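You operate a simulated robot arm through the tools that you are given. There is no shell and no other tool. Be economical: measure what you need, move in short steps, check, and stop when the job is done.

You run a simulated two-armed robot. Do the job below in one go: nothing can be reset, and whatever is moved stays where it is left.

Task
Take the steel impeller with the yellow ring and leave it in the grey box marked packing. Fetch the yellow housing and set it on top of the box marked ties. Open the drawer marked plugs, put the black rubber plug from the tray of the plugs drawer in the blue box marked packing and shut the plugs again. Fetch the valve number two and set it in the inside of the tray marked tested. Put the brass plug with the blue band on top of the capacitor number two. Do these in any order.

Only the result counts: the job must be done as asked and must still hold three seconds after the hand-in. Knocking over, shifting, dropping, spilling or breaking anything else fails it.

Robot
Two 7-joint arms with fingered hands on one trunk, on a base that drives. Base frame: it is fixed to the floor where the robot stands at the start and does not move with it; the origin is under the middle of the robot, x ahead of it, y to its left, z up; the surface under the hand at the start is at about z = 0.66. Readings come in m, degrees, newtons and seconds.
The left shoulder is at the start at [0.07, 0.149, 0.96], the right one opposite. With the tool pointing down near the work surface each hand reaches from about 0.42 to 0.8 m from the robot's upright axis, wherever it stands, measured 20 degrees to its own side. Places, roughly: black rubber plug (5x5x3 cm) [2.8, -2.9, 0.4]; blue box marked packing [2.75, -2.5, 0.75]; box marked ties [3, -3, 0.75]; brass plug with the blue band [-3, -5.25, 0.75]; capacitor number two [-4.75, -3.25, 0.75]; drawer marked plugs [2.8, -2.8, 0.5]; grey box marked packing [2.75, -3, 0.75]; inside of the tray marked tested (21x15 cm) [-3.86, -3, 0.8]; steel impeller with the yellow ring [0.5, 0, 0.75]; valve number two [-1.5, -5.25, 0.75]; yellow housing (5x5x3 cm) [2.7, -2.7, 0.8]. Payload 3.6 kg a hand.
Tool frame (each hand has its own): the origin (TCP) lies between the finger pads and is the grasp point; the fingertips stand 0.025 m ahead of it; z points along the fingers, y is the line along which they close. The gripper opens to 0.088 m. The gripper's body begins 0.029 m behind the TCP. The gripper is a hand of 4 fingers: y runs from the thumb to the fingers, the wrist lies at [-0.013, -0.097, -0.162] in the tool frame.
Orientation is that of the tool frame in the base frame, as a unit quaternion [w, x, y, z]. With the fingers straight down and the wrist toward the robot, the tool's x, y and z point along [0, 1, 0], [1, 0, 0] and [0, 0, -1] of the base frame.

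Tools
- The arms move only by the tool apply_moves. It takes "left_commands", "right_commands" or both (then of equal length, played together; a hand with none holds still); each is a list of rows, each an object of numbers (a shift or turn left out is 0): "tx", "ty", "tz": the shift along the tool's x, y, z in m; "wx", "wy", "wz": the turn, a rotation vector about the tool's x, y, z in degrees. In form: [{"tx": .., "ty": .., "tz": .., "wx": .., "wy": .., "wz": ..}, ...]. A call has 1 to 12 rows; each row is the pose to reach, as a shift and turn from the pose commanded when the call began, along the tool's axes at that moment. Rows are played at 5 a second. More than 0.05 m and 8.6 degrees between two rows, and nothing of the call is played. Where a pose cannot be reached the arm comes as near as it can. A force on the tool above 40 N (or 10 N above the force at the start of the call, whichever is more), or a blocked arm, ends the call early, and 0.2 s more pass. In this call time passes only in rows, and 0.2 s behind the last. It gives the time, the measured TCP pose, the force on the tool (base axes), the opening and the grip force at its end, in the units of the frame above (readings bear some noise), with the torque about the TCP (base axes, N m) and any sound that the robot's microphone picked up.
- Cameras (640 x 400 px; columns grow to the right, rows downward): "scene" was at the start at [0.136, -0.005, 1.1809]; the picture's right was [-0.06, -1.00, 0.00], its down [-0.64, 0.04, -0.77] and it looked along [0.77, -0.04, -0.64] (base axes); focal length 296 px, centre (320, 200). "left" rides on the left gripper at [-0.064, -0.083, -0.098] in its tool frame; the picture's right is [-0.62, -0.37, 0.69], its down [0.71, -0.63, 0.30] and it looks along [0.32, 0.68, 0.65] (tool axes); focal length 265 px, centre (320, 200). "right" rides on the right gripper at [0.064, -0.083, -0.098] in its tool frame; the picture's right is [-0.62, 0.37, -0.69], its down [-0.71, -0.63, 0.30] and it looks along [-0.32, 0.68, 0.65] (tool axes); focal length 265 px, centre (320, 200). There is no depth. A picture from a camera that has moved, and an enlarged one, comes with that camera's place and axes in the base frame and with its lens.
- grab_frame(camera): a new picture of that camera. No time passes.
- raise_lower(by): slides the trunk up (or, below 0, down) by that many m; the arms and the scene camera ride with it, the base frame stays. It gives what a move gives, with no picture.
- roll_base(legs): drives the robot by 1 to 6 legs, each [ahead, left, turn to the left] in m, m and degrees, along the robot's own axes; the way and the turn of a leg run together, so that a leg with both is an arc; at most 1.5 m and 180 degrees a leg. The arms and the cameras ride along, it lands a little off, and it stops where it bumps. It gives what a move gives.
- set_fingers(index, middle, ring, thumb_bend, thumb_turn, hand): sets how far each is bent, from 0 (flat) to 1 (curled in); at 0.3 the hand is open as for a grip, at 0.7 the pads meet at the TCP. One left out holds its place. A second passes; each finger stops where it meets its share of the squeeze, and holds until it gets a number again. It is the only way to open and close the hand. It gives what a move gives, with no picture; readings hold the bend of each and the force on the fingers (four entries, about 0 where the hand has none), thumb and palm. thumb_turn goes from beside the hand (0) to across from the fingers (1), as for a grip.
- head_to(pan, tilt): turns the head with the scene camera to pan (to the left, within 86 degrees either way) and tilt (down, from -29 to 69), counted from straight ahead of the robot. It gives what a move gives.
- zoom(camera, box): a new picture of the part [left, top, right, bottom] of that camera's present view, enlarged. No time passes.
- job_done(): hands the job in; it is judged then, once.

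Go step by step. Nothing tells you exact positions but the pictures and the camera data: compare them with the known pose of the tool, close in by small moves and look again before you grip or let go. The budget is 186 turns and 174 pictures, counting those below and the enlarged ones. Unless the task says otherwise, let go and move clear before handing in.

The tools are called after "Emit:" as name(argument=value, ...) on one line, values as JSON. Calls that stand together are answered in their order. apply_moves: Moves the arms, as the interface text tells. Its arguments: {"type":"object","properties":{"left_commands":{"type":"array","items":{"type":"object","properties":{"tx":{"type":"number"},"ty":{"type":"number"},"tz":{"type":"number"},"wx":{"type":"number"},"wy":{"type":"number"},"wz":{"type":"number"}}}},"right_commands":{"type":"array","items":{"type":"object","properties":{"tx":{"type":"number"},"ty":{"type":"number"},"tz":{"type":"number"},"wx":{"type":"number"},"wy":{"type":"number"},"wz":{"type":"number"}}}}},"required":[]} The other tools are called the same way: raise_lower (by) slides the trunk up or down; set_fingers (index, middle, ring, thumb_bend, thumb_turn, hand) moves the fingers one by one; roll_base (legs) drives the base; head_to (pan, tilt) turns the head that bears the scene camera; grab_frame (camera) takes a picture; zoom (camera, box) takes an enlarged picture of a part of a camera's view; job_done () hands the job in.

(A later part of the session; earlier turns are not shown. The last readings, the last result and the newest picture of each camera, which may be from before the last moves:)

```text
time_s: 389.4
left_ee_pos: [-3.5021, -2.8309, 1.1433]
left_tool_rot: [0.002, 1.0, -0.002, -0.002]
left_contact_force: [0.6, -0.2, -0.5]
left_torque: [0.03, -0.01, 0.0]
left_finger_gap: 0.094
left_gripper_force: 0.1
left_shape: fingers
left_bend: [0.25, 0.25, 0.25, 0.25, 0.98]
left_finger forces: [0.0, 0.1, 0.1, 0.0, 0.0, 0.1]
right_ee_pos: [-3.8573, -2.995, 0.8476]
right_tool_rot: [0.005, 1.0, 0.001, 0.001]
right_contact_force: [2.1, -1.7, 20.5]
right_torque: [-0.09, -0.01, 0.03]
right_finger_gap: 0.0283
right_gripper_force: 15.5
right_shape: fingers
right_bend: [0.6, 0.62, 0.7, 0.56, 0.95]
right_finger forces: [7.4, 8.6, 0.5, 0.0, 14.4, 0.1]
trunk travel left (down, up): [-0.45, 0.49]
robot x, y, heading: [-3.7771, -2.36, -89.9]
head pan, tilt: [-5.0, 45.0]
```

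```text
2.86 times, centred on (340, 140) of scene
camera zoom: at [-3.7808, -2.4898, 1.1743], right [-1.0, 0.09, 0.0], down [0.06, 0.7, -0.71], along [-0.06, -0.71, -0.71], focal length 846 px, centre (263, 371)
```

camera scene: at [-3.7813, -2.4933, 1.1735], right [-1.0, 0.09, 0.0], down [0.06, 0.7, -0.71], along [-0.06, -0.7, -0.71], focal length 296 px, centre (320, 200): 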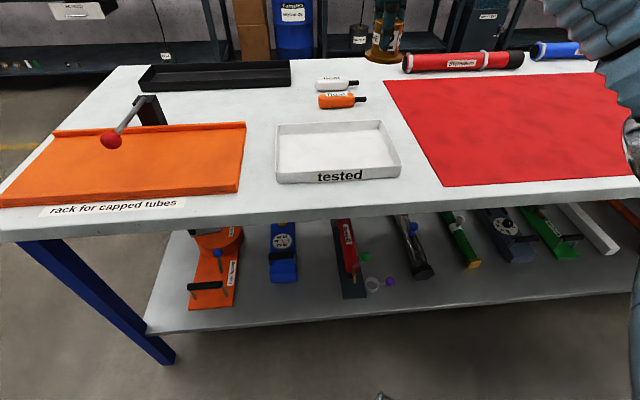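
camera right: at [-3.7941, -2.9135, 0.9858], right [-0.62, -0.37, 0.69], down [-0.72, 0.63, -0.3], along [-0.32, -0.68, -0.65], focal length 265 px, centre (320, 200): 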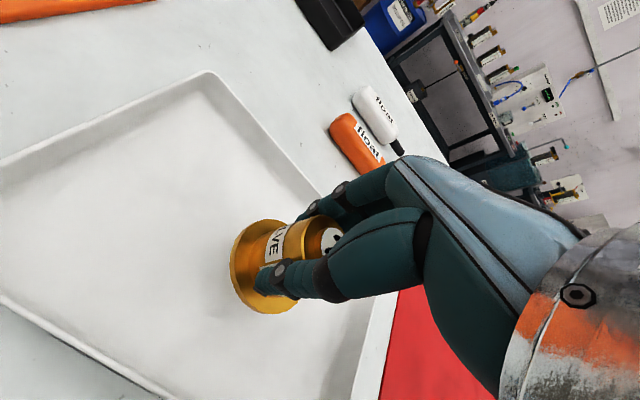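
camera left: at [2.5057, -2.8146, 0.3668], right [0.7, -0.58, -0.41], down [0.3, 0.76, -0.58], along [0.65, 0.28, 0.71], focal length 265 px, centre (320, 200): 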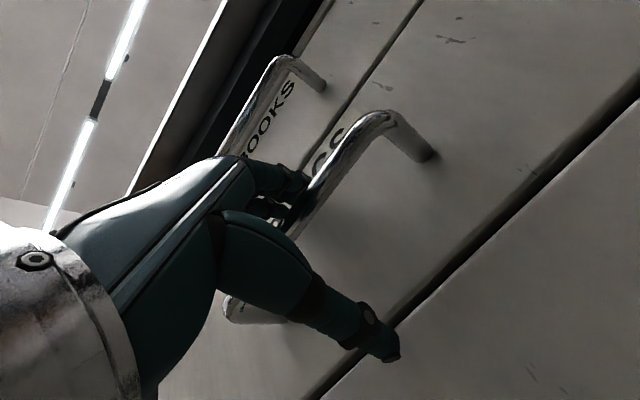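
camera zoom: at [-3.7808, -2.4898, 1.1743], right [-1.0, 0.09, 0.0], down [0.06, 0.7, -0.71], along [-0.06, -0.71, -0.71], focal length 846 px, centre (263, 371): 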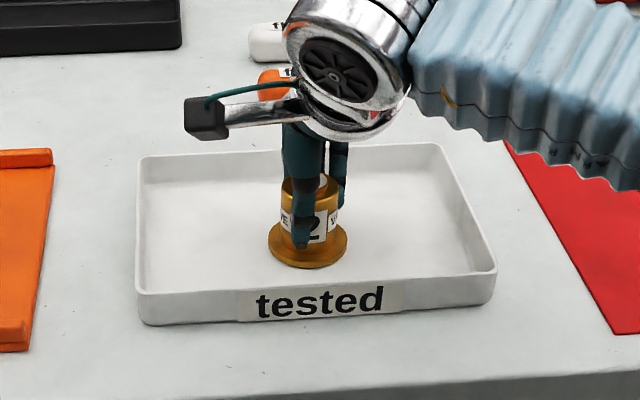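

It stands on the tray floor. I relieve, open, and lift off.

Emit:
apply_moves(right_commands=[{"tz": -0.007}])

Emit:
set_fingers(hand="right", index=0.38, middle=0.38, ring=0.38, thumb_bend=0.36)

Emit:
apply_moves(right_commands=[{"tz": -0.02}, {"tz": -0.06}, {"tz": -0.105}, {"tz": -0.15}, {"tz": -0.195}, {"tz": -0.22}])

Emit:
zoom(camera="scene", box=[240, 70, 440, 210])

Emit:
head_to(pan=-45, tilt=30)

Emit:
grab_frame(camera="scene")

```text
time_s: 389.8
left_ee_pos: [-3.5022, -2.8324, 1.1423]
left_tool_rot: [0.002, 1.0, -0.002, -0.002]
left_contact_force: [0.1, 0.0, -0.1]
left_torque: [0.02, 0.0, -0.01]
left_finger_gap: 0.0941
left_gripper_force: 0.1
left_shape: fingers
left_bend: [0.25, 0.25, 0.25, 0.25, 0.98]
left_finger forces: [0.0, 0.0, 0.1, 0.0, 0.0, 0.1]
right_ee_pos: [-3.8584, -2.9945, 0.8492]
right_tool_rot: [0.0, 1.0, 0.003, -0.001]
right_contact_force: [2.2, -3.3, 9.6]
right_torque: [-0.25, -0.03, 0.02]
right_finger_gap: 0.0285
right_gripper_force: 15.4
right_shape: fingers
right_bend: [0.6, 0.62, 0.7, 0.56, 0.95]
right_finger forces: [8.3, 8.3, 0.5, 0.1, 13.9, 0.1]
trunk travel left (down, up): [-0.45, 0.49]
robot x, y, heading: [-3.7792, -2.3616, -89.9]
head pan, tilt: [-5.0, 45.0]
```

```text
time_s: 390.8
left_ee_pos: [-3.5014, -2.8334, 1.1417]
left_tool_rot: [0.001, 1.0, -0.003, -0.002]
left_contact_force: [0.9, -0.2, -0.3]
left_torque: [0.0, 0.0, 0.02]
left_finger_gap: 0.0944
left_gripper_force: 0.1
left_shape: fingers
left_bend: [0.25, 0.25, 0.25, 0.25, 0.98]
left_finger forces: [0.0, 0.0, 0.0, 0.1, 0.0, 0.0]
right_ee_pos: [-3.8582, -2.9952, 0.8488]
right_tool_rot: [-0.001, 1.0, 0.002, 0.0]
right_contact_force: [0.0, 0.2, -0.2]
right_torque: [0.0, 0.0, 0.02]
right_finger_gap: 0.0694
right_gripper_force: 0.0
right_shape: fingers
right_bend: [0.38, 0.38, 0.38, 0.36, 0.97]
right_finger forces: [0.0, 0.1, 0.0, 0.0, 0.0, 0.1]
trunk travel left (down, up): [-0.45, 0.49]
robot x, y, heading: [-3.7769, -2.3601, -89.8]
head pan, tilt: [-5.0, 45.0]
```

```text
time_s: 392.2
left_ee_pos: [-3.5021, -2.8329, 1.1422]
left_tool_rot: [0.0, 1.0, -0.003, -0.001]
left_contact_force: [-0.3, -1.0, -0.5]
left_torque: [0.01, -0.01, 0.01]
left_finger_gap: 0.0942
left_gripper_force: 0.1
left_shape: fingers
left_bend: [0.25, 0.25, 0.25, 0.25, 0.98]
left_finger forces: [0.0, 0.1, 0.0, 0.1, 0.0, 0.0]
right_ee_pos: [-3.8592, -2.9962, 1.0673]
right_tool_rot: [0.001, 1.0, 0.002, 0.0]
right_contact_force: [0.1, -0.6, -0.1]
right_torque: [-0.03, -0.01, -0.03]
right_finger_gap: 0.0696
right_gripper_force: 0.1
right_shape: fingers
right_bend: [0.38, 0.38, 0.38, 0.36, 0.97]
right_finger forces: [0.1, 0.0, 0.0, 0.0, 0.1, 0.1]
trunk travel left (down, up): [-0.45, 0.49]
robot x, y, heading: [-3.7773, -2.3603, -89.9]
head pan, tilt: [-5.0, 45.0]
```

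```text
2.86 times, centred on (340, 140) of scene
camera zoom: at [-3.7812, -2.4926, 1.1735], right [-1.0, 0.09, 0.0], down [0.06, 0.7, -0.71], along [-0.06, -0.7, -0.71], focal length 846 px, centre (263, 371)
```

zoom: 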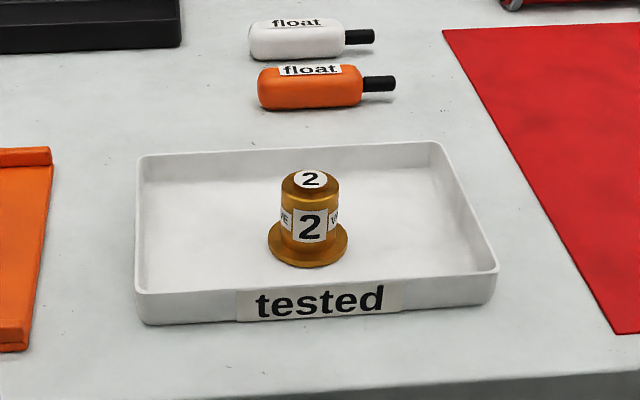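

```text
time_s: 393.3
left_ee_pos: [-3.5023, -2.8333, 1.1421]
left_tool_rot: [0.001, 1.0, -0.002, -0.003]
left_contact_force: [0.7, -0.3, -0.3]
left_torque: [0.0, 0.0, 0.03]
left_finger_gap: 0.0942
left_gripper_force: 0.1
left_shape: fingers
left_bend: [0.25, 0.25, 0.25, 0.25, 0.98]
left_finger forces: [0.1, 0.0, 0.0, 0.1, 0.0, 0.1]
right_ee_pos: [-3.857, -2.9951, 1.0687]
right_tool_rot: [0.0, 1.0, 0.002, -0.001]
right_contact_force: [0.2, 0.8, -0.5]
right_torque: [0.0, -0.01, 0.0]
right_finger_gap: 0.0696
right_gripper_force: 0.1
right_shape: fingers
right_bend: [0.38, 0.38, 0.38, 0.36, 0.97]
right_finger forces: [0.0, 0.0, 0.0, 0.0, 0.0, 0.0]
trunk travel left (down, up): [-0.45, 0.49]
robot x, y, heading: [-3.7765, -2.361, -90.0]
head pan, tilt: [-45.0, 30.0]
```

```text
57 pictures are left
camera scene: at [-3.8383, -2.4758, 1.1961], right [-0.71, 0.71, 0.0], down [0.35, 0.35, -0.87], along [-0.61, -0.61, -0.5], focal length 296 px, centre (320, 200)
```

scene: 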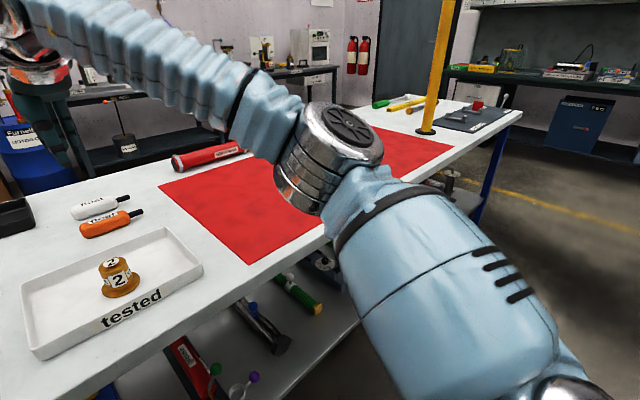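

The valve stands in the tray. Next the brass plug near (-3, -5.25), towards the right end of the parts table: I back off, go left past the white table and look.

Emit:
roll_base(legs=[[-0.3, 0, 0], [0, 1.1, 0], [1.4, 0, 0]])

Emit:
head_to(pan=-5, tilt=25)

Emit:
grab_frame(camera="scene")

```text
time_s: 429.2
left_ee_pos: [-2.3933, -3.9403, 1.1432]
left_tool_rot: [0.001, 1.0, 0.0, -0.002]
left_contact_force: [0.3, 0.9, -0.5]
left_torque: [0.02, 0.01, 0.01]
left_finger_gap: 0.0942
left_gripper_force: 0.1
left_shape: fingers
left_bend: [0.25, 0.25, 0.25, 0.25, 0.98]
left_finger forces: [0.1, 0.1, 0.0, 0.1, 0.0, 0.0]
right_ee_pos: [-2.7504, -4.105, 1.0676]
right_tool_rot: [0.0, 1.0, 0.005, 0.001]
right_contact_force: [-0.3, 0.1, -0.7]
right_torque: [0.01, -0.01, 0.03]
right_finger_gap: 0.0696
right_gripper_force: 0.1
right_shape: fingers
right_bend: [0.38, 0.38, 0.38, 0.36, 0.97]
right_finger forces: [0.1, 0.0, 0.0, 0.0, 0.1, 0.1]
trunk travel left (down, up): [-0.45, 0.49]
robot x, y, heading: [-2.6721, -3.4717, -89.7]
head pan, tilt: [-45.0, 30.0]
```

```text
time_s: 430.3
left_ee_pos: [-2.3947, -3.9405, 1.1419]
left_tool_rot: [0.001, 1.0, 0.0, -0.002]
left_contact_force: [0.2, 0.3, 0.6]
left_torque: [-0.02, -0.03, 0.03]
left_finger_gap: 0.094
left_gripper_force: 0.3
left_shape: fingers
left_bend: [0.25, 0.25, 0.25, 0.25, 0.98]
left_finger forces: [0.0, 0.0, 0.0, 0.1, 0.1, 0.1]
right_ee_pos: [-2.7494, -4.1053, 1.0681]
right_tool_rot: [0.0, 1.0, 0.004, 0.0]
right_contact_force: [-0.5, -0.5, -0.7]
right_torque: [0.05, 0.03, 0.02]
right_finger_gap: 0.0696
right_gripper_force: 0.0
right_shape: fingers
right_bend: [0.38, 0.38, 0.38, 0.36, 0.97]
right_finger forces: [0.0, 0.0, 0.0, 0.0, 0.0, 0.0]
trunk travel left (down, up): [-0.45, 0.49]
robot x, y, heading: [-2.6691, -3.4709, -89.7]
head pan, tilt: [-5.0, 25.0]
```

```text
56 pictures are left
camera scene: at [-2.6763, -3.6122, 1.2041], right [-1.0, 0.08, 0.0], down [0.04, 0.42, -0.91], along [-0.08, -0.9, -0.42], focal length 296 px, centre (320, 200)
```

scene: 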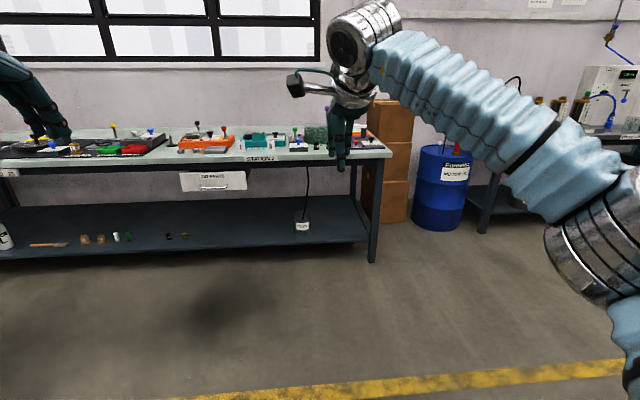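

Emit:
roll_base(legs=[[0.8, 0, -0.3]])

Emit:
head_to(pan=-8, tilt=38)

Emit:
grab_frame(camera="scene")

Emit:
grab_frame(camera="right")

```text
time_s: 440.9
left_ee_pos: [-2.4005, -4.7493, 1.1421]
left_tool_rot: [0.0, 1.0, -0.006, -0.002]
left_contact_force: [0.2, -0.4, -0.8]
left_torque: [-0.02, -0.02, -0.01]
left_finger_gap: 0.0941
left_gripper_force: 0.0
left_shape: fingers
left_bend: [0.25, 0.25, 0.25, 0.25, 0.98]
left_finger forces: [0.0, 0.0, 0.1, 0.0, 0.0, 0.0]
right_ee_pos: [-2.7574, -4.9082, 1.0681]
right_tool_rot: [0.0, 1.0, -0.002, 0.0]
right_contact_force: [-0.7, -0.7, -0.5]
right_torque: [0.01, 0.01, 0.02]
right_finger_gap: 0.0693
right_gripper_force: 0.1
right_shape: fingers
right_bend: [0.38, 0.38, 0.38, 0.36, 0.97]
right_finger forces: [0.0, 0.0, 0.0, 0.1, 0.0, 0.0]
trunk travel left (down, up): [-0.45, 0.49]
robot x, y, heading: [-2.6714, -4.275, -90.6]
head pan, tilt: [-5.0, 25.0]
```

```text
time_s: 441.7
left_ee_pos: [-2.4013, -4.7496, 1.1419]
left_tool_rot: [0.001, 1.0, -0.005, -0.002]
left_contact_force: [-0.4, 0.4, -0.1]
left_torque: [-0.03, 0.02, -0.01]
left_finger_gap: 0.0942
left_gripper_force: 0.1
left_shape: fingers
left_bend: [0.25, 0.25, 0.25, 0.25, 0.98]
left_finger forces: [0.0, 0.0, 0.1, 0.0, 0.1, 0.1]
right_ee_pos: [-2.7585, -4.9074, 1.0688]
right_tool_rot: [0.0, 1.0, -0.002, 0.0]
right_contact_force: [0.1, -0.8, 0.7]
right_torque: [0.0, -0.02, 0.01]
right_finger_gap: 0.0697
right_gripper_force: 0.1
right_shape: fingers
right_bend: [0.38, 0.38, 0.38, 0.36, 0.97]
right_finger forces: [0.0, 0.1, 0.1, 0.0, 0.1, 0.0]
trunk travel left (down, up): [-0.45, 0.49]
robot x, y, heading: [-2.6691, -4.2782, -90.5]
head pan, tilt: [-8.0, 38.0]
```

```text
55 pictures are left
camera scene: at [-2.6828, -4.4108, 1.1839], right [-0.99, 0.15, 0.0], down [0.09, 0.61, -0.79], along [-0.12, -0.78, -0.61], focal length 296 px, centre (320, 200)
```

scene: 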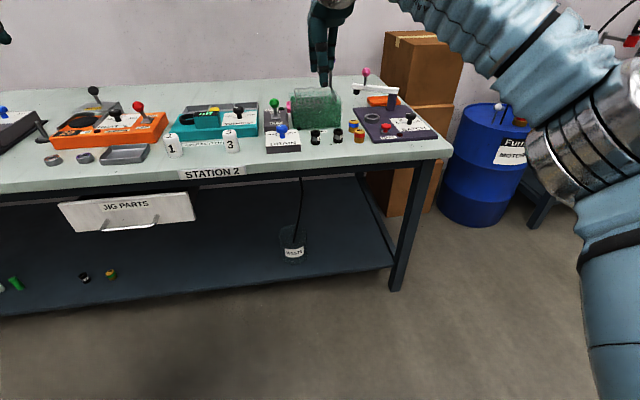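

```text
54 pictures are left
camera right: at [-2.6933, -4.8262, 1.1675], right [-0.62, -0.37, 0.69], down [-0.71, 0.63, -0.3], along [-0.33, -0.68, -0.65], focal length 265 px, centre (320, 200)
```

right: 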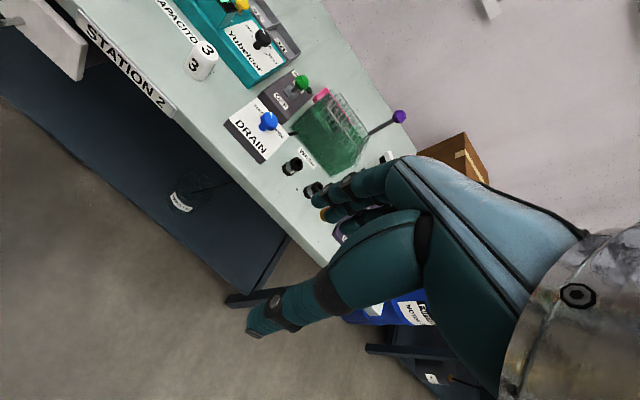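

Emit:
zoom(camera="scene", box=[290, 80, 430, 160])

Emit:
zoom(camera="scene", box=[60, 250, 140, 300])

```text
4.57 times, centred on (360, 120) of scene
camera zoom: at [-2.6828, -4.4108, 1.1839], right [-0.99, 0.15, 0.0], down [0.09, 0.61, -0.79], along [-0.12, -0.78, -0.61], focal length 1354 px, centre (137, 566)
```

zoom: 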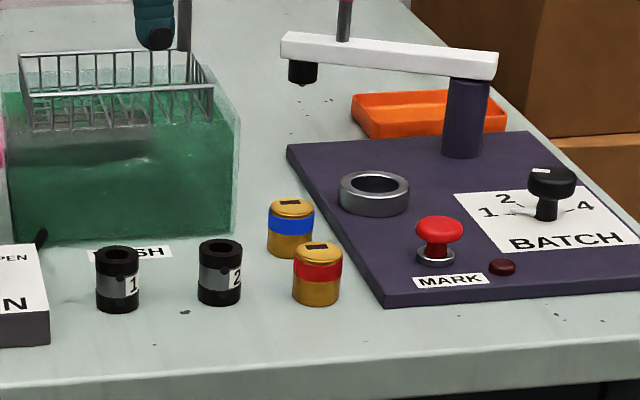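

```text
8.00 times, centred on (100, 275) of scene
camera zoom: at [-2.6828, -4.4108, 1.1839], right [-0.99, 0.15, 0.0], down [0.09, 0.61, -0.79], along [-0.12, -0.78, -0.61], focal length 2370 px, centre (2080, -400)
```

zoom: 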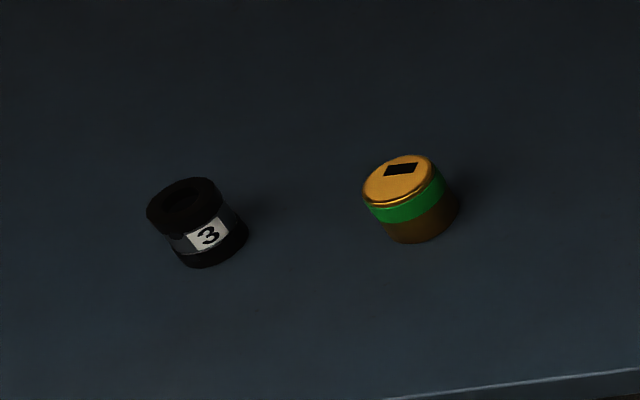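

The blue-banded brass plug is at about (-2.93, -5.30), behind the red-banded one and 4 cm from the green tank. I move the base a bit right and forward and re-measure.

Emit:
roll_base(legs=[[0.36, -0.13, 0.5]])

Emit:
head_to(pan=-8, tilt=45)

Emit:
zoom(camera="scene", box=[240, 80, 440, 210])

Emit:
grab_frame(camera="right")

```text
time_s: 446.8
left_ee_pos: [-2.5292, -5.1063, 1.1425]
left_tool_rot: [0.001, 1.0, -0.002, -0.002]
left_contact_force: [-0.2, 0.5, -0.9]
left_torque: [0.03, 0.01, -0.02]
left_finger_gap: 0.0941
left_gripper_force: 0.1
left_shape: fingers
left_bend: [0.25, 0.25, 0.25, 0.25, 0.98]
left_finger forces: [0.0, 0.1, 0.0, 0.0, 0.1, 0.1]
right_ee_pos: [-2.8856, -5.2681, 1.0689]
right_tool_rot: [0.0, 1.0, 0.003, -0.002]
right_contact_force: [0.1, 0.0, 0.8]
right_torque: [-0.02, -0.01, -0.01]
right_finger_gap: 0.0696
right_gripper_force: 0.1
right_shape: fingers
right_bend: [0.38, 0.38, 0.38, 0.36, 0.97]
right_finger forces: [0.0, 0.0, 0.1, 0.0, 0.0, 0.0]
trunk travel left (down, up): [-0.45, 0.49]
robot x, y, heading: [-2.8038, -4.6353, -90.0]
head pan, tilt: [-8.0, 38.0]
```

```text
time_s: 447.5
left_ee_pos: [-2.5304, -5.1046, 1.1406]
left_tool_rot: [0.001, 1.0, -0.002, -0.002]
left_contact_force: [-0.5, -0.2, 0.1]
left_torque: [0.0, -0.03, 0.0]
left_finger_gap: 0.0946
left_gripper_force: 0.1
left_shape: fingers
left_bend: [0.25, 0.25, 0.25, 0.25, 0.98]
left_finger forces: [0.0, 0.1, 0.1, 0.0, 0.1, 0.0]
right_ee_pos: [-2.8859, -5.2676, 1.0692]
right_tool_rot: [0.0, 1.0, 0.002, -0.001]
right_contact_force: [0.4, -0.1, 0.5]
right_torque: [0.01, -0.01, 0.02]
right_finger_gap: 0.0695
right_gripper_force: 0.3
right_shape: fingers
right_bend: [0.38, 0.38, 0.38, 0.36, 0.97]
right_finger forces: [0.1, 0.1, 0.0, 0.0, 0.1, 0.0]
trunk travel left (down, up): [-0.45, 0.49]
robot x, y, heading: [-2.8054, -4.6353, -89.9]
head pan, tilt: [-8.0, 45.0]
```

```text
3.08 times, centred on (340, 145) of scene
camera zoom: at [-2.8145, -4.7665, 1.1736], right [-0.99, 0.14, 0.0], down [0.1, 0.7, -0.71], along [-0.1, -0.7, -0.71], focal length 912 px, centre (258, 369)
```

zoom: 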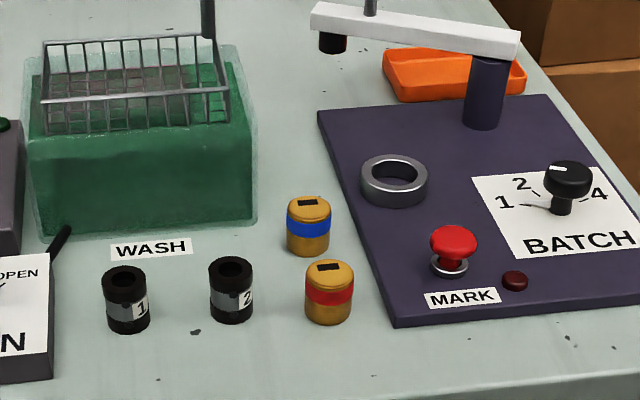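

```text
50 pictures are left
camera right: at [-2.8217, -5.1854, 1.1676], right [-0.62, -0.37, 0.69], down [-0.72, 0.63, -0.3], along [-0.32, -0.69, -0.65], focal length 265 px, centre (320, 200)
```

right: 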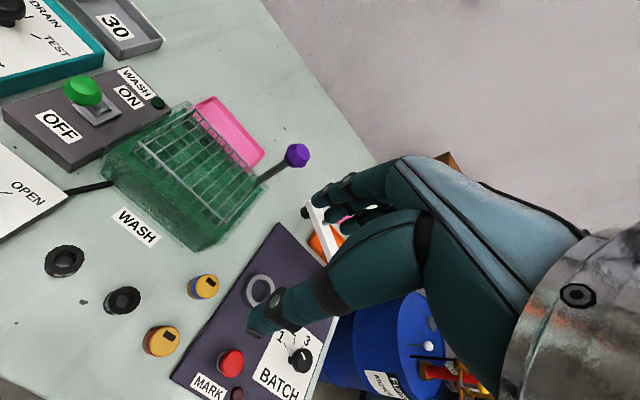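

The blue-band plug is at (-2.926, -5.306), top 0.791; tank corner (-2.894, -5.324), red plug 7 cm nearer. I pre-shape the hand narrower, turn it 15° away from the tank and descend half-way.

Emit:
set_fingers(hand="right", index=0.46, middle=0.46, ring=0.46, thumb_bend=0.44)

Emit:
apply_moves(right_commands=[{"tx": -0.02, "ty": 0.019, "wz": 7.5}, {"tx": -0.04, "ty": 0.038, "wz": 15}, {"tx": -0.04, "ty": 0.038, "tz": 0.045, "wz": 15}, {"tx": -0.04, "ty": 0.038, "tz": 0.09, "wz": 15}, {"tx": -0.04, "ty": 0.038, "tz": 0.135, "wz": 15}, {"tx": -0.04, "ty": 0.038, "tz": 0.175, "wz": 15}])

Emit:
grab_frame(camera="right")

Emit:
zoom(camera="scene", box=[240, 80, 440, 210])

```text
time_s: 448.5
left_ee_pos: [-2.5295, -5.1059, 1.1429]
left_tool_rot: [0.0, 1.0, -0.002, -0.002]
left_contact_force: [-0.5, -0.7, -0.2]
left_torque: [-0.02, 0.03, 0.0]
left_finger_gap: 0.094
left_gripper_force: 0.0
left_shape: fingers
left_bend: [0.25, 0.25, 0.25, 0.25, 0.98]
left_finger forces: [0.0, 0.0, 0.1, 0.0, 0.0, 0.1]
right_ee_pos: [-2.8854, -5.2674, 1.0694]
right_tool_rot: [0.0, 1.0, 0.002, 0.0]
right_contact_force: [-0.4, -0.3, -0.2]
right_torque: [0.01, 0.0, 0.0]
right_finger_gap: 0.053
right_gripper_force: 0.0
right_shape: fingers
right_bend: [0.46, 0.46, 0.46, 0.44, 0.97]
right_finger forces: [0.0, 0.1, 0.1, 0.1, 0.0, 0.0]
trunk travel left (down, up): [-0.45, 0.49]
robot x, y, heading: [-2.8067, -4.6334, -89.8]
head pan, tilt: [-8.0, 45.0]
```

```text
time_s: 449.9
left_ee_pos: [-2.5308, -5.1063, 1.1419]
left_tool_rot: [0.001, 1.0, -0.001, -0.001]
left_contact_force: [0.3, -0.2, 0.3]
left_torque: [0.04, -0.02, 0.01]
left_finger_gap: 0.0941
left_gripper_force: 0.0
left_shape: fingers
left_bend: [0.25, 0.25, 0.25, 0.25, 0.98]
left_finger forces: [0.1, 0.0, 0.0, 0.0, 0.0, 0.1]
right_ee_pos: [-2.927, -5.3064, 0.8937]
right_tool_rot: [0.0, 0.992, -0.129, 0.0]
right_contact_force: [0.1, 0.1, -0.1]
right_torque: [-0.01, -0.03, 0.0]
right_finger_gap: 0.0532
right_gripper_force: 0.1
right_shape: fingers
right_bend: [0.46, 0.46, 0.46, 0.44, 0.97]
right_finger forces: [0.0, 0.0, 0.0, 0.1, 0.0, 0.0]
trunk travel left (down, up): [-0.45, 0.49]
robot x, y, heading: [-2.8046, -4.6358, -89.8]
head pan, tilt: [-8.0, 45.0]
```

```text
49 pictures are left
camera right: at [-2.8431, -5.2439, 0.9919], right [-0.69, -0.2, 0.69], down [-0.53, 0.79, -0.3], along [-0.49, -0.58, -0.65], focal length 265 px, centre (320, 200)
```

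right: 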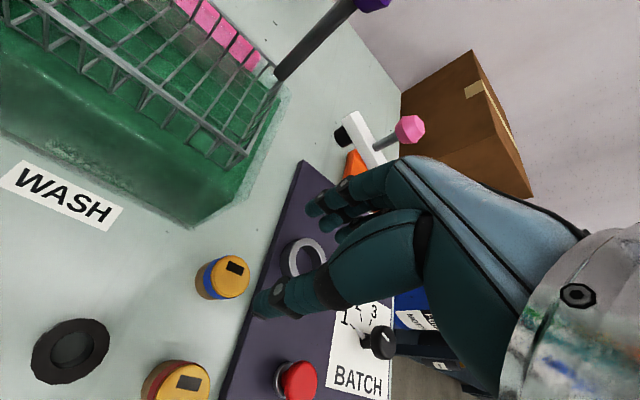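

```text
3.08 times, centred on (340, 145) of scene
camera zoom: at [-2.8153, -4.7675, 1.1735], right [-0.99, 0.14, 0.0], down [0.1, 0.7, -0.71], along [-0.1, -0.7, -0.71], focal length 912 px, centre (258, 369)
```

zoom: 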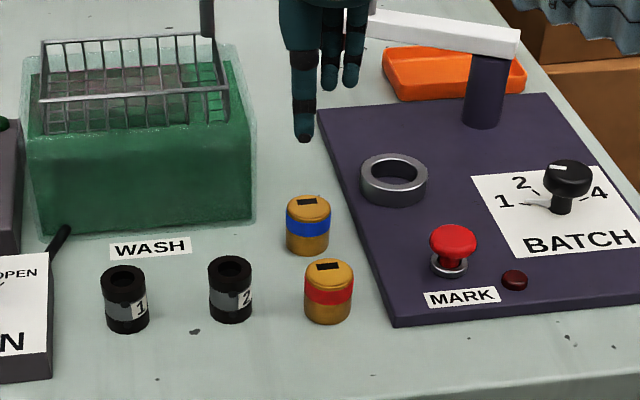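

Aligned within 2 mm. I continue down to z ≈ 0.83 and look once more.

Emit:
apply_moves(right_commands=[{"tx": -0.001, "tz": 0.03}, {"tx": -0.001, "tz": 0.063}])

Emit:
grab_frame(camera="right")

Emit:
zoom(camera="scene", box=[280, 90, 400, 190])

```text
time_s: 450.5
left_ee_pos: [-2.5304, -5.1047, 1.1418]
left_tool_rot: [0.001, 1.0, -0.002, -0.002]
left_contact_force: [-0.2, -0.6, 0.9]
left_torque: [0.0, -0.01, 0.02]
left_finger_gap: 0.0945
left_gripper_force: 0.2
left_shape: fingers
left_bend: [0.25, 0.25, 0.25, 0.25, 0.98]
left_finger forces: [0.0, 0.0, 0.0, 0.0, 0.0, 0.0]
right_ee_pos: [-2.9267, -5.3071, 0.8297]
right_tool_rot: [-0.001, 0.992, -0.128, 0.001]
right_contact_force: [-0.3, -0.1, -0.5]
right_torque: [-0.03, -0.03, -0.01]
right_finger_gap: 0.053
right_gripper_force: 0.0
right_shape: fingers
right_bend: [0.46, 0.46, 0.46, 0.44, 0.97]
right_finger forces: [0.0, 0.0, 0.0, 0.0, 0.1, 0.0]
trunk travel left (down, up): [-0.45, 0.49]
robot x, y, heading: [-2.8059, -4.6367, -89.9]
head pan, tilt: [-8.0, 45.0]
```

```text
47 pictures are left
camera right: at [-2.8434, -5.2437, 0.9293], right [-0.69, -0.2, 0.69], down [-0.53, 0.79, -0.3], along [-0.49, -0.58, -0.65], focal length 265 px, centre (320, 200)
```

right: 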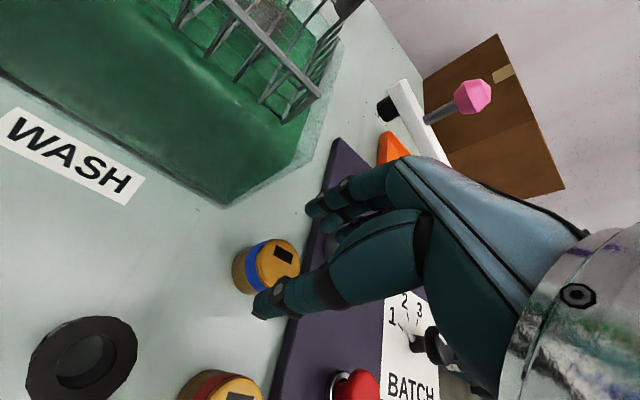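

```text
4.00 times, centred on (340, 140) of scene
camera zoom: at [-2.8145, -4.7671, 1.1735], right [-0.99, 0.14, 0.0], down [0.1, 0.7, -0.71], along [-0.1, -0.7, -0.71], focal length 1185 px, centre (240, 440)
```

zoom: 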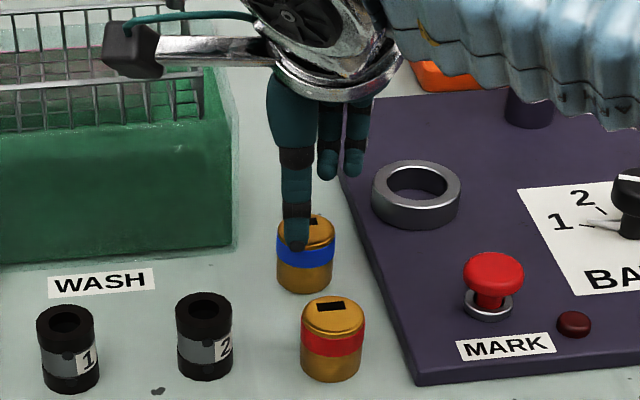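

Emit:
apply_moves(right_commands=[{"tz": 0.012}, {"tz": 0.023}, {"tz": 0.033}])

Emit:
zoom(camera="scene", box=[280, 90, 400, 190])

Emit:
grab_frame(camera="right")

```text
time_s: 451.3
left_ee_pos: [-2.5299, -5.1043, 1.1418]
left_tool_rot: [0.0, 1.0, -0.001, -0.002]
left_contact_force: [-0.3, -0.6, -0.5]
left_torque: [0.0, -0.02, 0.0]
left_finger_gap: 0.0942
left_gripper_force: 0.0
left_shape: fingers
left_bend: [0.25, 0.25, 0.25, 0.25, 0.98]
left_finger forces: [0.0, 0.0, 0.0, 0.0, 0.0, 0.1]
right_ee_pos: [-2.9285, -5.3054, 0.798]
right_tool_rot: [0.0, 0.992, -0.128, 0.0]
right_contact_force: [-0.1, 0.2, 0.8]
right_torque: [-0.02, 0.01, -0.01]
right_finger_gap: 0.053
right_gripper_force: 0.0
right_shape: fingers
right_bend: [0.46, 0.46, 0.46, 0.44, 0.97]
right_finger forces: [0.0, 0.0, 0.0, 0.0, 0.0, 0.0]
trunk travel left (down, up): [-0.45, 0.49]
robot x, y, heading: [-2.8059, -4.6351, -90.2]
head pan, tilt: [-8.0, 45.0]
```

```text
4.00 times, centred on (340, 140) of scene
camera zoom: at [-2.8149, -4.7669, 1.1735], right [-0.99, 0.14, 0.0], down [0.1, 0.7, -0.71], along [-0.1, -0.7, -0.71], focal length 1185 px, centre (240, 440)
```

zoom: 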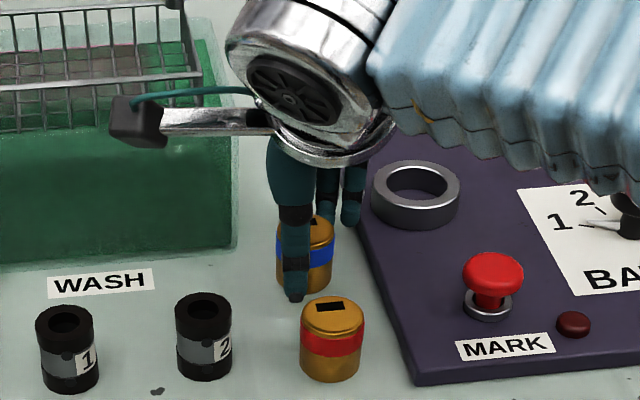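

```text
44 pictures are left
camera right: at [-2.8441, -5.2433, 0.896], right [-0.69, -0.2, 0.69], down [-0.53, 0.79, -0.3], along [-0.49, -0.58, -0.65], focal length 265 px, centre (320, 200)
```

right: 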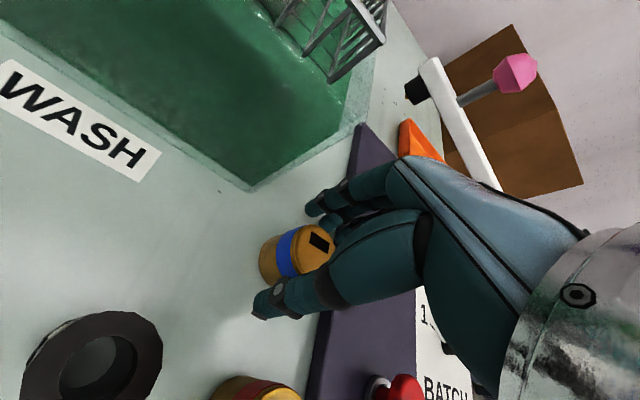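

Thumb and fingers are around the blue-band plug, clear of the rest. I close.

Emit:
set_fingers(hand="right", index=0.75, middle=0.75, ring=0.75, thumb_bend=0.72)

Emit:
zoom(camera="scene", box=[280, 90, 400, 190])

```text
time_s: 452.3
left_ee_pos: [-2.5301, -5.1066, 1.141]
left_tool_rot: [0.0, 1.0, -0.002, -0.002]
left_contact_force: [-0.4, -0.7, 0.1]
left_torque: [0.0, -0.02, 0.02]
left_finger_gap: 0.0943
left_gripper_force: 0.1
left_shape: fingers
left_bend: [0.25, 0.25, 0.25, 0.25, 0.98]
left_finger forces: [0.0, 0.0, 0.0, 0.0, 0.0, 0.1]
right_ee_pos: [-2.9283, -5.3063, 0.7972]
right_tool_rot: [0.0, 0.992, -0.127, -0.001]
right_contact_force: [-0.5, 0.0, -0.3]
right_torque: [0.01, 0.02, -0.05]
right_finger_gap: 0.0219
right_gripper_force: 14.3
right_shape: fingers
right_bend: [0.6, 0.65, 0.75, 0.58, 0.95]
right_finger forces: [7.6, 7.2, 0.0, 0.0, 14.6, 0.1]
trunk travel left (down, up): [-0.45, 0.49]
robot x, y, heading: [-2.8044, -4.6356, -90.0]
head pan, tilt: [-8.0, 45.0]
```

```text
4.00 times, centred on (340, 140) of scene
camera zoom: at [-2.8148, -4.7671, 1.1735], right [-0.99, 0.14, 0.0], down [0.1, 0.7, -0.71], along [-0.1, -0.7, -0.71], focal length 1185 px, centre (240, 440)
```

zoom: 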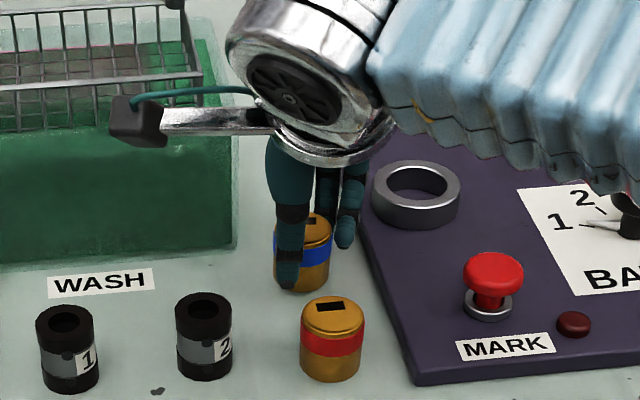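

Gripped with 14 N by index, middle and thumb. I lift slowly and check the wrist view.

Emit:
apply_moves(right_commands=[{"tz": -0.01}, {"tz": -0.03}, {"tz": -0.06}, {"tz": -0.1}, {"tz": -0.145}, {"tz": -0.19}, {"tz": -0.235}, {"tz": -0.27}])

Emit:
grab_frame(camera="right")

```text
time_s: 454.1
left_ee_pos: [-2.5299, -5.1057, 1.1422]
left_tool_rot: [0.001, 1.0, -0.002, -0.002]
left_contact_force: [0.4, 0.7, 0.0]
left_torque: [0.0, 0.01, 0.0]
left_finger_gap: 0.0943
left_gripper_force: 0.0
left_shape: fingers
left_bend: [0.25, 0.25, 0.25, 0.25, 0.98]
left_finger forces: [0.0, 0.0, 0.1, 0.0, 0.1, 0.0]
right_ee_pos: [-2.9274, -5.3036, 1.0677]
right_tool_rot: [-0.001, 0.992, -0.128, -0.001]
right_contact_force: [0.7, 0.2, -3.0]
right_torque: [-0.03, 0.0, -0.03]
right_finger_gap: 0.0215
right_gripper_force: 14.4
right_shape: fingers
right_bend: [0.6, 0.65, 0.75, 0.58, 0.95]
right_finger forces: [7.5, 7.3, 0.0, 0.0, 14.2, 0.1]
trunk travel left (down, up): [-0.45, 0.49]
robot x, y, heading: [-2.804, -4.6343, -89.9]
head pan, tilt: [-8.0, 45.0]
```

```text
42 pictures are left
camera right: at [-2.8435, -5.2412, 1.1665], right [-0.69, -0.2, 0.69], down [-0.53, 0.79, -0.3], along [-0.49, -0.58, -0.65], focal length 265 px, centre (320, 200)
```

right: 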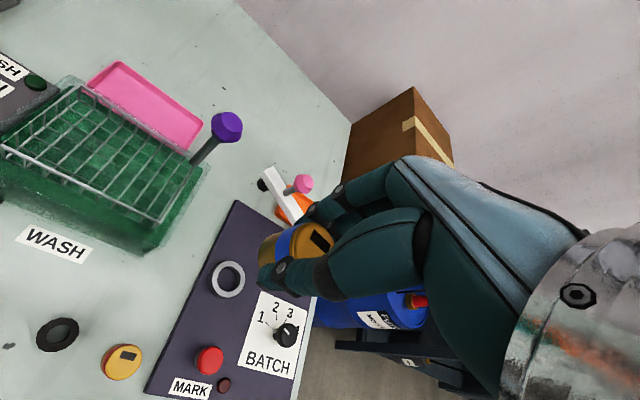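

Held well. Now to the capacitor near (-4.75, -3.25): I back off, turn to face -x in the aisle and look.

Emit:
roll_base(legs=[[-0.6, 0, 0], [0, 0, -90]])

Emit:
head_to(pan=10, tilt=15)

Emit:
grab_frame(camera="scene")

```text
time_s: 472.3
left_ee_pos: [-3.2815, -4.2926, 1.1432]
left_tool_rot: [0.001, -0.693, 0.721, 0.001]
left_contact_force: [0.0, 0.3, 0.2]
left_torque: [-0.02, -0.02, -0.01]
left_finger_gap: 0.094
left_gripper_force: 0.0
left_shape: fingers
left_bend: [0.25, 0.25, 0.25, 0.25, 0.98]
left_finger forces: [0.0, 0.1, 0.1, 0.0, 0.0, 0.0]
right_ee_pos: [-3.4667, -3.8873, 1.0664]
right_tool_rot: [0.0, -0.596, 0.803, 0.0]
right_contact_force: [0.1, 0.3, -3.5]
right_torque: [0.02, 0.01, 0.04]
right_finger_gap: 0.0212
right_gripper_force: 14.7
right_shape: fingers
right_bend: [0.71, 0.65, 0.75, 0.58, 0.95]
right_finger forces: [7.2, 7.9, 0.0, 0.0, 13.2, 0.1]
trunk travel left (down, up): [-0.45, 0.49]
robot x, y, heading: [-2.8038, -4.0313, 178.1]
head pan, tilt: [-8.0, 45.0]
```

```text
time_s: 473.3
left_ee_pos: [-3.2823, -4.2931, 1.1417]
left_tool_rot: [0.001, -0.693, 0.721, 0.002]
left_contact_force: [0.3, 0.2, -0.7]
left_torque: [0.0, 0.03, 0.0]
left_finger_gap: 0.0942
left_gripper_force: 0.0
left_shape: fingers
left_bend: [0.25, 0.25, 0.25, 0.25, 0.98]
left_finger forces: [0.1, 0.0, 0.0, 0.0, 0.0, 0.0]
right_ee_pos: [-3.4677, -3.8882, 1.0659]
right_tool_rot: [0.001, -0.596, 0.803, 0.001]
right_contact_force: [-0.5, -0.7, -3.8]
right_torque: [0.01, 0.02, 0.03]
right_finger_gap: 0.0212
right_gripper_force: 14.7
right_shape: fingers
right_bend: [0.71, 0.65, 0.75, 0.58, 0.95]
right_finger forces: [7.3, 7.9, 0.0, 0.1, 13.5, 0.0]
trunk travel left (down, up): [-0.45, 0.49]
robot x, y, heading: [-2.8033, -4.0352, 178.0]
head pan, tilt: [10.0, 15.0]
```

```text
41 pictures are left
camera scene: at [-2.9448, -4.0463, 1.2202], right [-0.14, 0.99, 0.0], down [0.26, 0.04, -0.97], along [-0.96, -0.13, -0.26], focal length 296 px, centre (320, 200)
```

scene: 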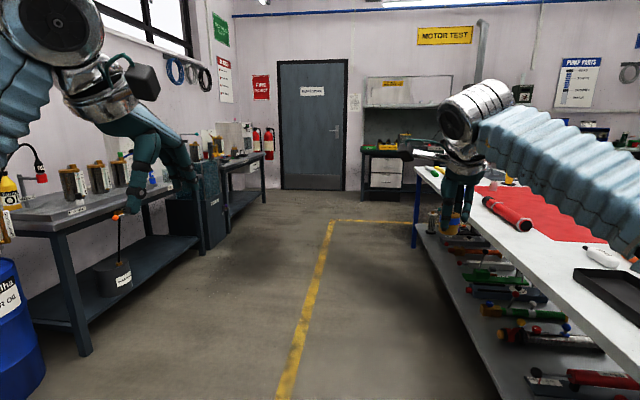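

The index finger shifted a bit during the turn; I check the plug in the hand and the table ahead.

Emit:
grab_frame(camera="right")

Emit:
roll_base(legs=[[0.9, 0, 2]])

Emit:
head_to(pan=-50, tilt=25)

Emit:
grab_frame(camera="scene")

```text
40 pictures are left
camera right: at [-3.4057, -3.975, 1.1655], right [-0.17, 0.7, 0.69], down [0.81, 0.5, -0.3], along [-0.56, 0.51, -0.65], focal length 265 px, centre (320, 200)
```

right: 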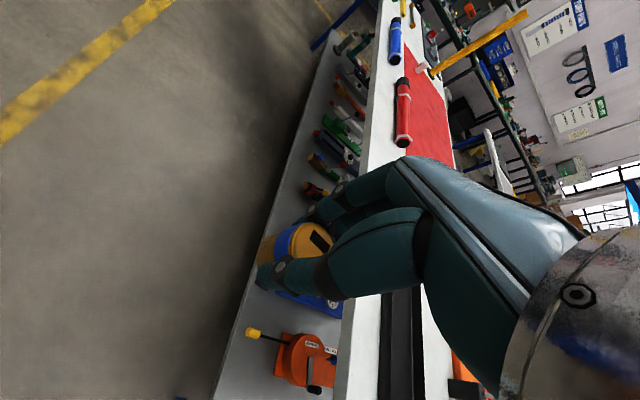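

```text
time_s: 485.1
left_ee_pos: [-4.1736, -4.293, 1.1414]
left_tool_rot: [0.001, -0.706, 0.709, 0.001]
left_contact_force: [-0.5, 0.3, -0.6]
left_torque: [0.01, 0.0, 0.0]
left_finger_gap: 0.0948
left_gripper_force: 0.0
left_shape: fingers
left_bend: [0.25, 0.25, 0.25, 0.25, 0.98]
left_finger forces: [0.1, 0.0, 0.0, 0.0, 0.0, 0.0]
right_ee_pos: [-4.3729, -3.895, 1.066]
right_tool_rot: [0.0, -0.611, 0.792, 0.0]
right_contact_force: [0.2, 0.0, -1.0]
right_torque: [-0.02, -0.02, 0.01]
right_finger_gap: 0.0216
right_gripper_force: 14.1
right_shape: fingers
right_bend: [0.71, 0.65, 0.75, 0.58, 0.95]
right_finger forces: [7.2, 8.0, 0.1, 0.0, 13.4, 0.0]
trunk travel left (down, up): [-0.45, 0.49]
robot x, y, heading: [-3.705, -4.0202, 180.1]
head pan, tilt: [10.0, 15.0]
```

```text
time_s: 486.4
left_ee_pos: [-4.1739, -4.2936, 1.1418]
left_tool_rot: [-0.001, -0.705, 0.709, 0.002]
left_contact_force: [-0.7, -0.3, 0.0]
left_torque: [0.01, 0.0, -0.01]
left_finger_gap: 0.0938
left_gripper_force: 0.0
left_shape: fingers
left_bend: [0.25, 0.25, 0.25, 0.25, 0.98]
left_finger forces: [0.0, 0.1, 0.1, 0.0, 0.0, 0.0]
right_ee_pos: [-4.3728, -3.8946, 1.0666]
right_tool_rot: [0.0, -0.61, 0.792, 0.0]
right_contact_force: [0.0, 0.2, -2.2]
right_torque: [0.01, 0.01, -0.01]
right_finger_gap: 0.0216
right_gripper_force: 14.5
right_shape: fingers
right_bend: [0.71, 0.65, 0.75, 0.58, 0.95]
right_finger forces: [7.4, 8.0, 0.1, 0.1, 13.3, 0.1]
trunk travel left (down, up): [-0.45, 0.49]
robot x, y, heading: [-3.707, -4.0191, 180.0]
head pan, tilt: [-50.0, 25.0]
```

```text
39 pictures are left
camera scene: at [-3.8125, -3.9485, 1.2041], right [0.77, 0.64, 0.0], down [0.27, -0.32, -0.91], along [-0.58, 0.69, -0.42], focal length 296 px, centre (320, 200)
```

scene: 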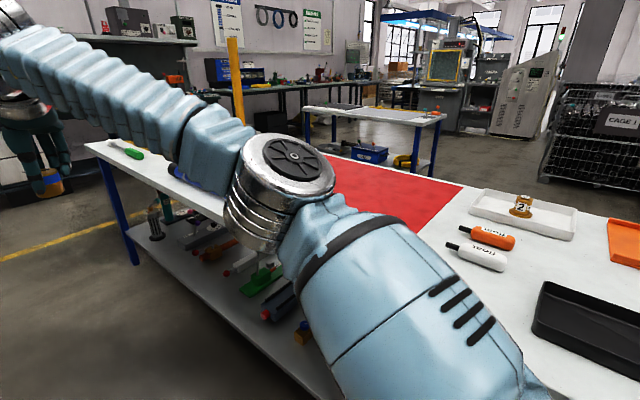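

The plug is secure. The far part of the white table is hidden by my arm, so I go on, then turn to face +y from the aisle.

Emit:
roll_base(legs=[[0.6, 0.25, 0], [0, 0, -90]])

Emit:
head_to(pan=15, tilt=25)

Emit:
grab_frame(camera="scene")

```text
time_s: 504.5
left_ee_pos: [-4.584, -3.8023, 1.1427]
left_tool_rot: [0.001, 0.001, 1.0, 0.001]
left_contact_force: [0.4, 0.3, 1.2]
left_torque: [-0.04, -0.05, 0.03]
left_finger_gap: 0.0943
left_gripper_force: 0.0
left_shape: fingers
left_bend: [0.25, 0.25, 0.25, 0.25, 0.98]
left_finger forces: [0.0, 0.0, 0.0, 0.1, 0.0, 0.0]
right_ee_pos: [-4.1863, -3.6028, 1.0671]
right_tool_rot: [0.0, 0.126, 0.992, 0.0]
right_contact_force: [-0.3, 0.1, -2.9]
right_torque: [0.01, -0.04, 0.0]
right_finger_gap: 0.0212
right_gripper_force: 13.9
right_shape: fingers
right_bend: [0.71, 0.65, 0.75, 0.58, 0.94]
right_finger forces: [6.9, 8.0, 0.1, 0.0, 13.0, 0.0]
trunk travel left (down, up): [-0.45, 0.49]
robot x, y, heading: [-4.3098, -4.2755, 90.0]
head pan, tilt: [-50.0, 25.0]
```

```text
time_s: 505.8
left_ee_pos: [-4.5845, -3.802, 1.1424]
left_tool_rot: [0.001, 0.0, 1.0, 0.001]
left_contact_force: [0.3, -0.1, -0.4]
left_torque: [0.04, -0.03, 0.04]
left_finger_gap: 0.094
left_gripper_force: 0.1
left_shape: fingers
left_bend: [0.25, 0.25, 0.25, 0.25, 0.98]
left_finger forces: [0.1, 0.2, 0.1, 0.0, 0.1, 0.1]
right_ee_pos: [-4.1879, -3.6028, 1.0677]
right_tool_rot: [0.001, 0.128, 0.992, 0.001]
right_contact_force: [0.9, -0.2, -1.3]
right_torque: [0.01, 0.0, -0.02]
right_finger_gap: 0.0212
right_gripper_force: 14.1
right_shape: fingers
right_bend: [0.71, 0.65, 0.75, 0.58, 0.94]
right_finger forces: [7.0, 8.0, 0.0, 0.1, 13.0, 0.0]
trunk travel left (down, up): [-0.45, 0.49]
robot x, y, heading: [-4.3103, -4.2666, 89.8]
head pan, tilt: [15.0, 25.0]
```

```text
38 pictures are left
camera scene: at [-4.332, -4.1311, 1.2041], right [0.97, 0.26, 0.0], down [0.11, -0.41, -0.91], along [-0.24, 0.87, -0.42], focal length 296 px, centre (320, 200)
```

scene: 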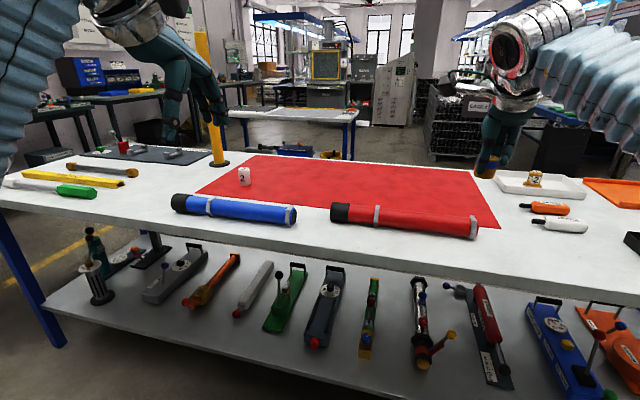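

Capacitor 2 stands on the red mat at about (-4.88, -3.18). I strafe left and go nearer, then measure.

Emit:
roll_base(legs=[[0, 0.55, 0], [0.3, 0, 0]])

Emit:
head_to(pan=0, tilt=35)

Emit:
grab_frame(camera="scene")

Emit:
grab_frame(camera="right")

```text
time_s: 517.3
left_ee_pos: [-5.1372, -3.5086, 1.1421]
left_tool_rot: [0.002, -0.001, 1.0, 0.002]
left_contact_force: [-0.1, 0.0, 1.1]
left_torque: [0.01, 0.01, 0.03]
left_finger_gap: 0.0942
left_gripper_force: 0.0
left_shape: fingers
left_bend: [0.25, 0.25, 0.25, 0.25, 0.98]
left_finger forces: [0.1, 0.1, 0.0, 0.1, 0.0, 0.0]
right_ee_pos: [-4.7399, -3.3062, 1.0676]
right_tool_rot: [0.001, 0.126, 0.992, 0.0]
right_contact_force: [-0.6, -0.2, -2.5]
right_torque: [-0.03, -0.02, 0.0]
right_finger_gap: 0.0212
right_gripper_force: 14.0
right_shape: fingers
right_bend: [0.71, 0.65, 0.75, 0.58, 0.94]
right_finger forces: [7.0, 8.1, 0.0, 0.0, 13.0, 0.0]
trunk travel left (down, up): [-0.45, 0.49]
robot x, y, heading: [-4.862, -3.9723, 90.2]
head pan, tilt: [15.0, 25.0]
```

```text
time_s: 518.0
left_ee_pos: [-5.1372, -3.5084, 1.1425]
left_tool_rot: [0.001, -0.001, 1.0, 0.001]
left_contact_force: [0.7, -1.2, 0.7]
left_torque: [0.0, -0.02, 0.01]
left_finger_gap: 0.0943
left_gripper_force: 0.1
left_shape: fingers
left_bend: [0.25, 0.25, 0.25, 0.25, 0.98]
left_finger forces: [0.0, 0.0, 0.0, 0.0, 0.0, 0.0]
right_ee_pos: [-4.741, -3.3068, 1.0673]
right_tool_rot: [0.0, 0.126, 0.992, 0.0]
right_contact_force: [-0.3, 0.2, -2.0]
right_torque: [0.04, -0.04, -0.02]
right_finger_gap: 0.021
right_gripper_force: 13.9
right_shape: fingers
right_bend: [0.71, 0.65, 0.75, 0.58, 0.94]
right_finger forces: [7.0, 8.1, 0.1, 0.0, 13.2, 0.1]
trunk travel left (down, up): [-0.45, 0.49]
robot x, y, heading: [-4.8613, -3.9739, 90.3]
head pan, tilt: [0.0, 35.0]
```

```text
37 pictures are left
camera scene: at [-4.8598, -3.8352, 1.1884], right [1.0, 0.01, 0.0], down [0.0, -0.57, -0.82], along [-0.01, 0.82, -0.57], focal length 296 px, centre (320, 200)
```

scene: 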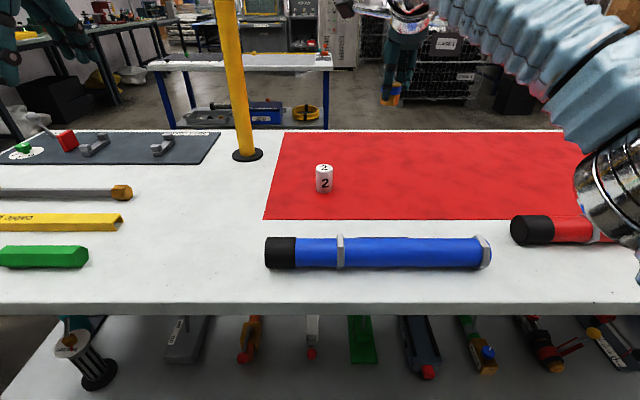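

```text
36 pictures are left
camera right: at [-4.8229, -3.3725, 1.1657], right [0.69, 0.2, 0.69], down [0.53, -0.79, -0.3], along [0.48, 0.58, -0.65], focal length 265 px, centre (320, 200)
```

right: 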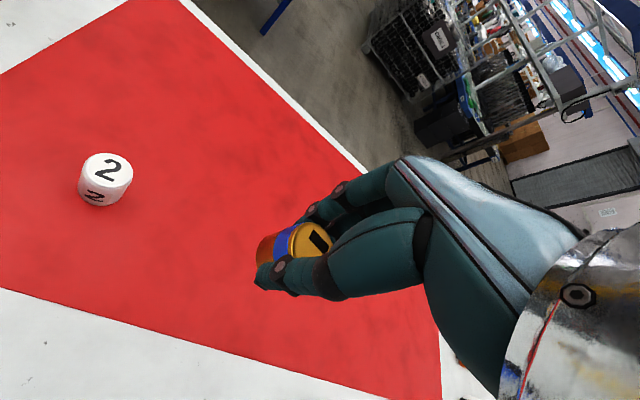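

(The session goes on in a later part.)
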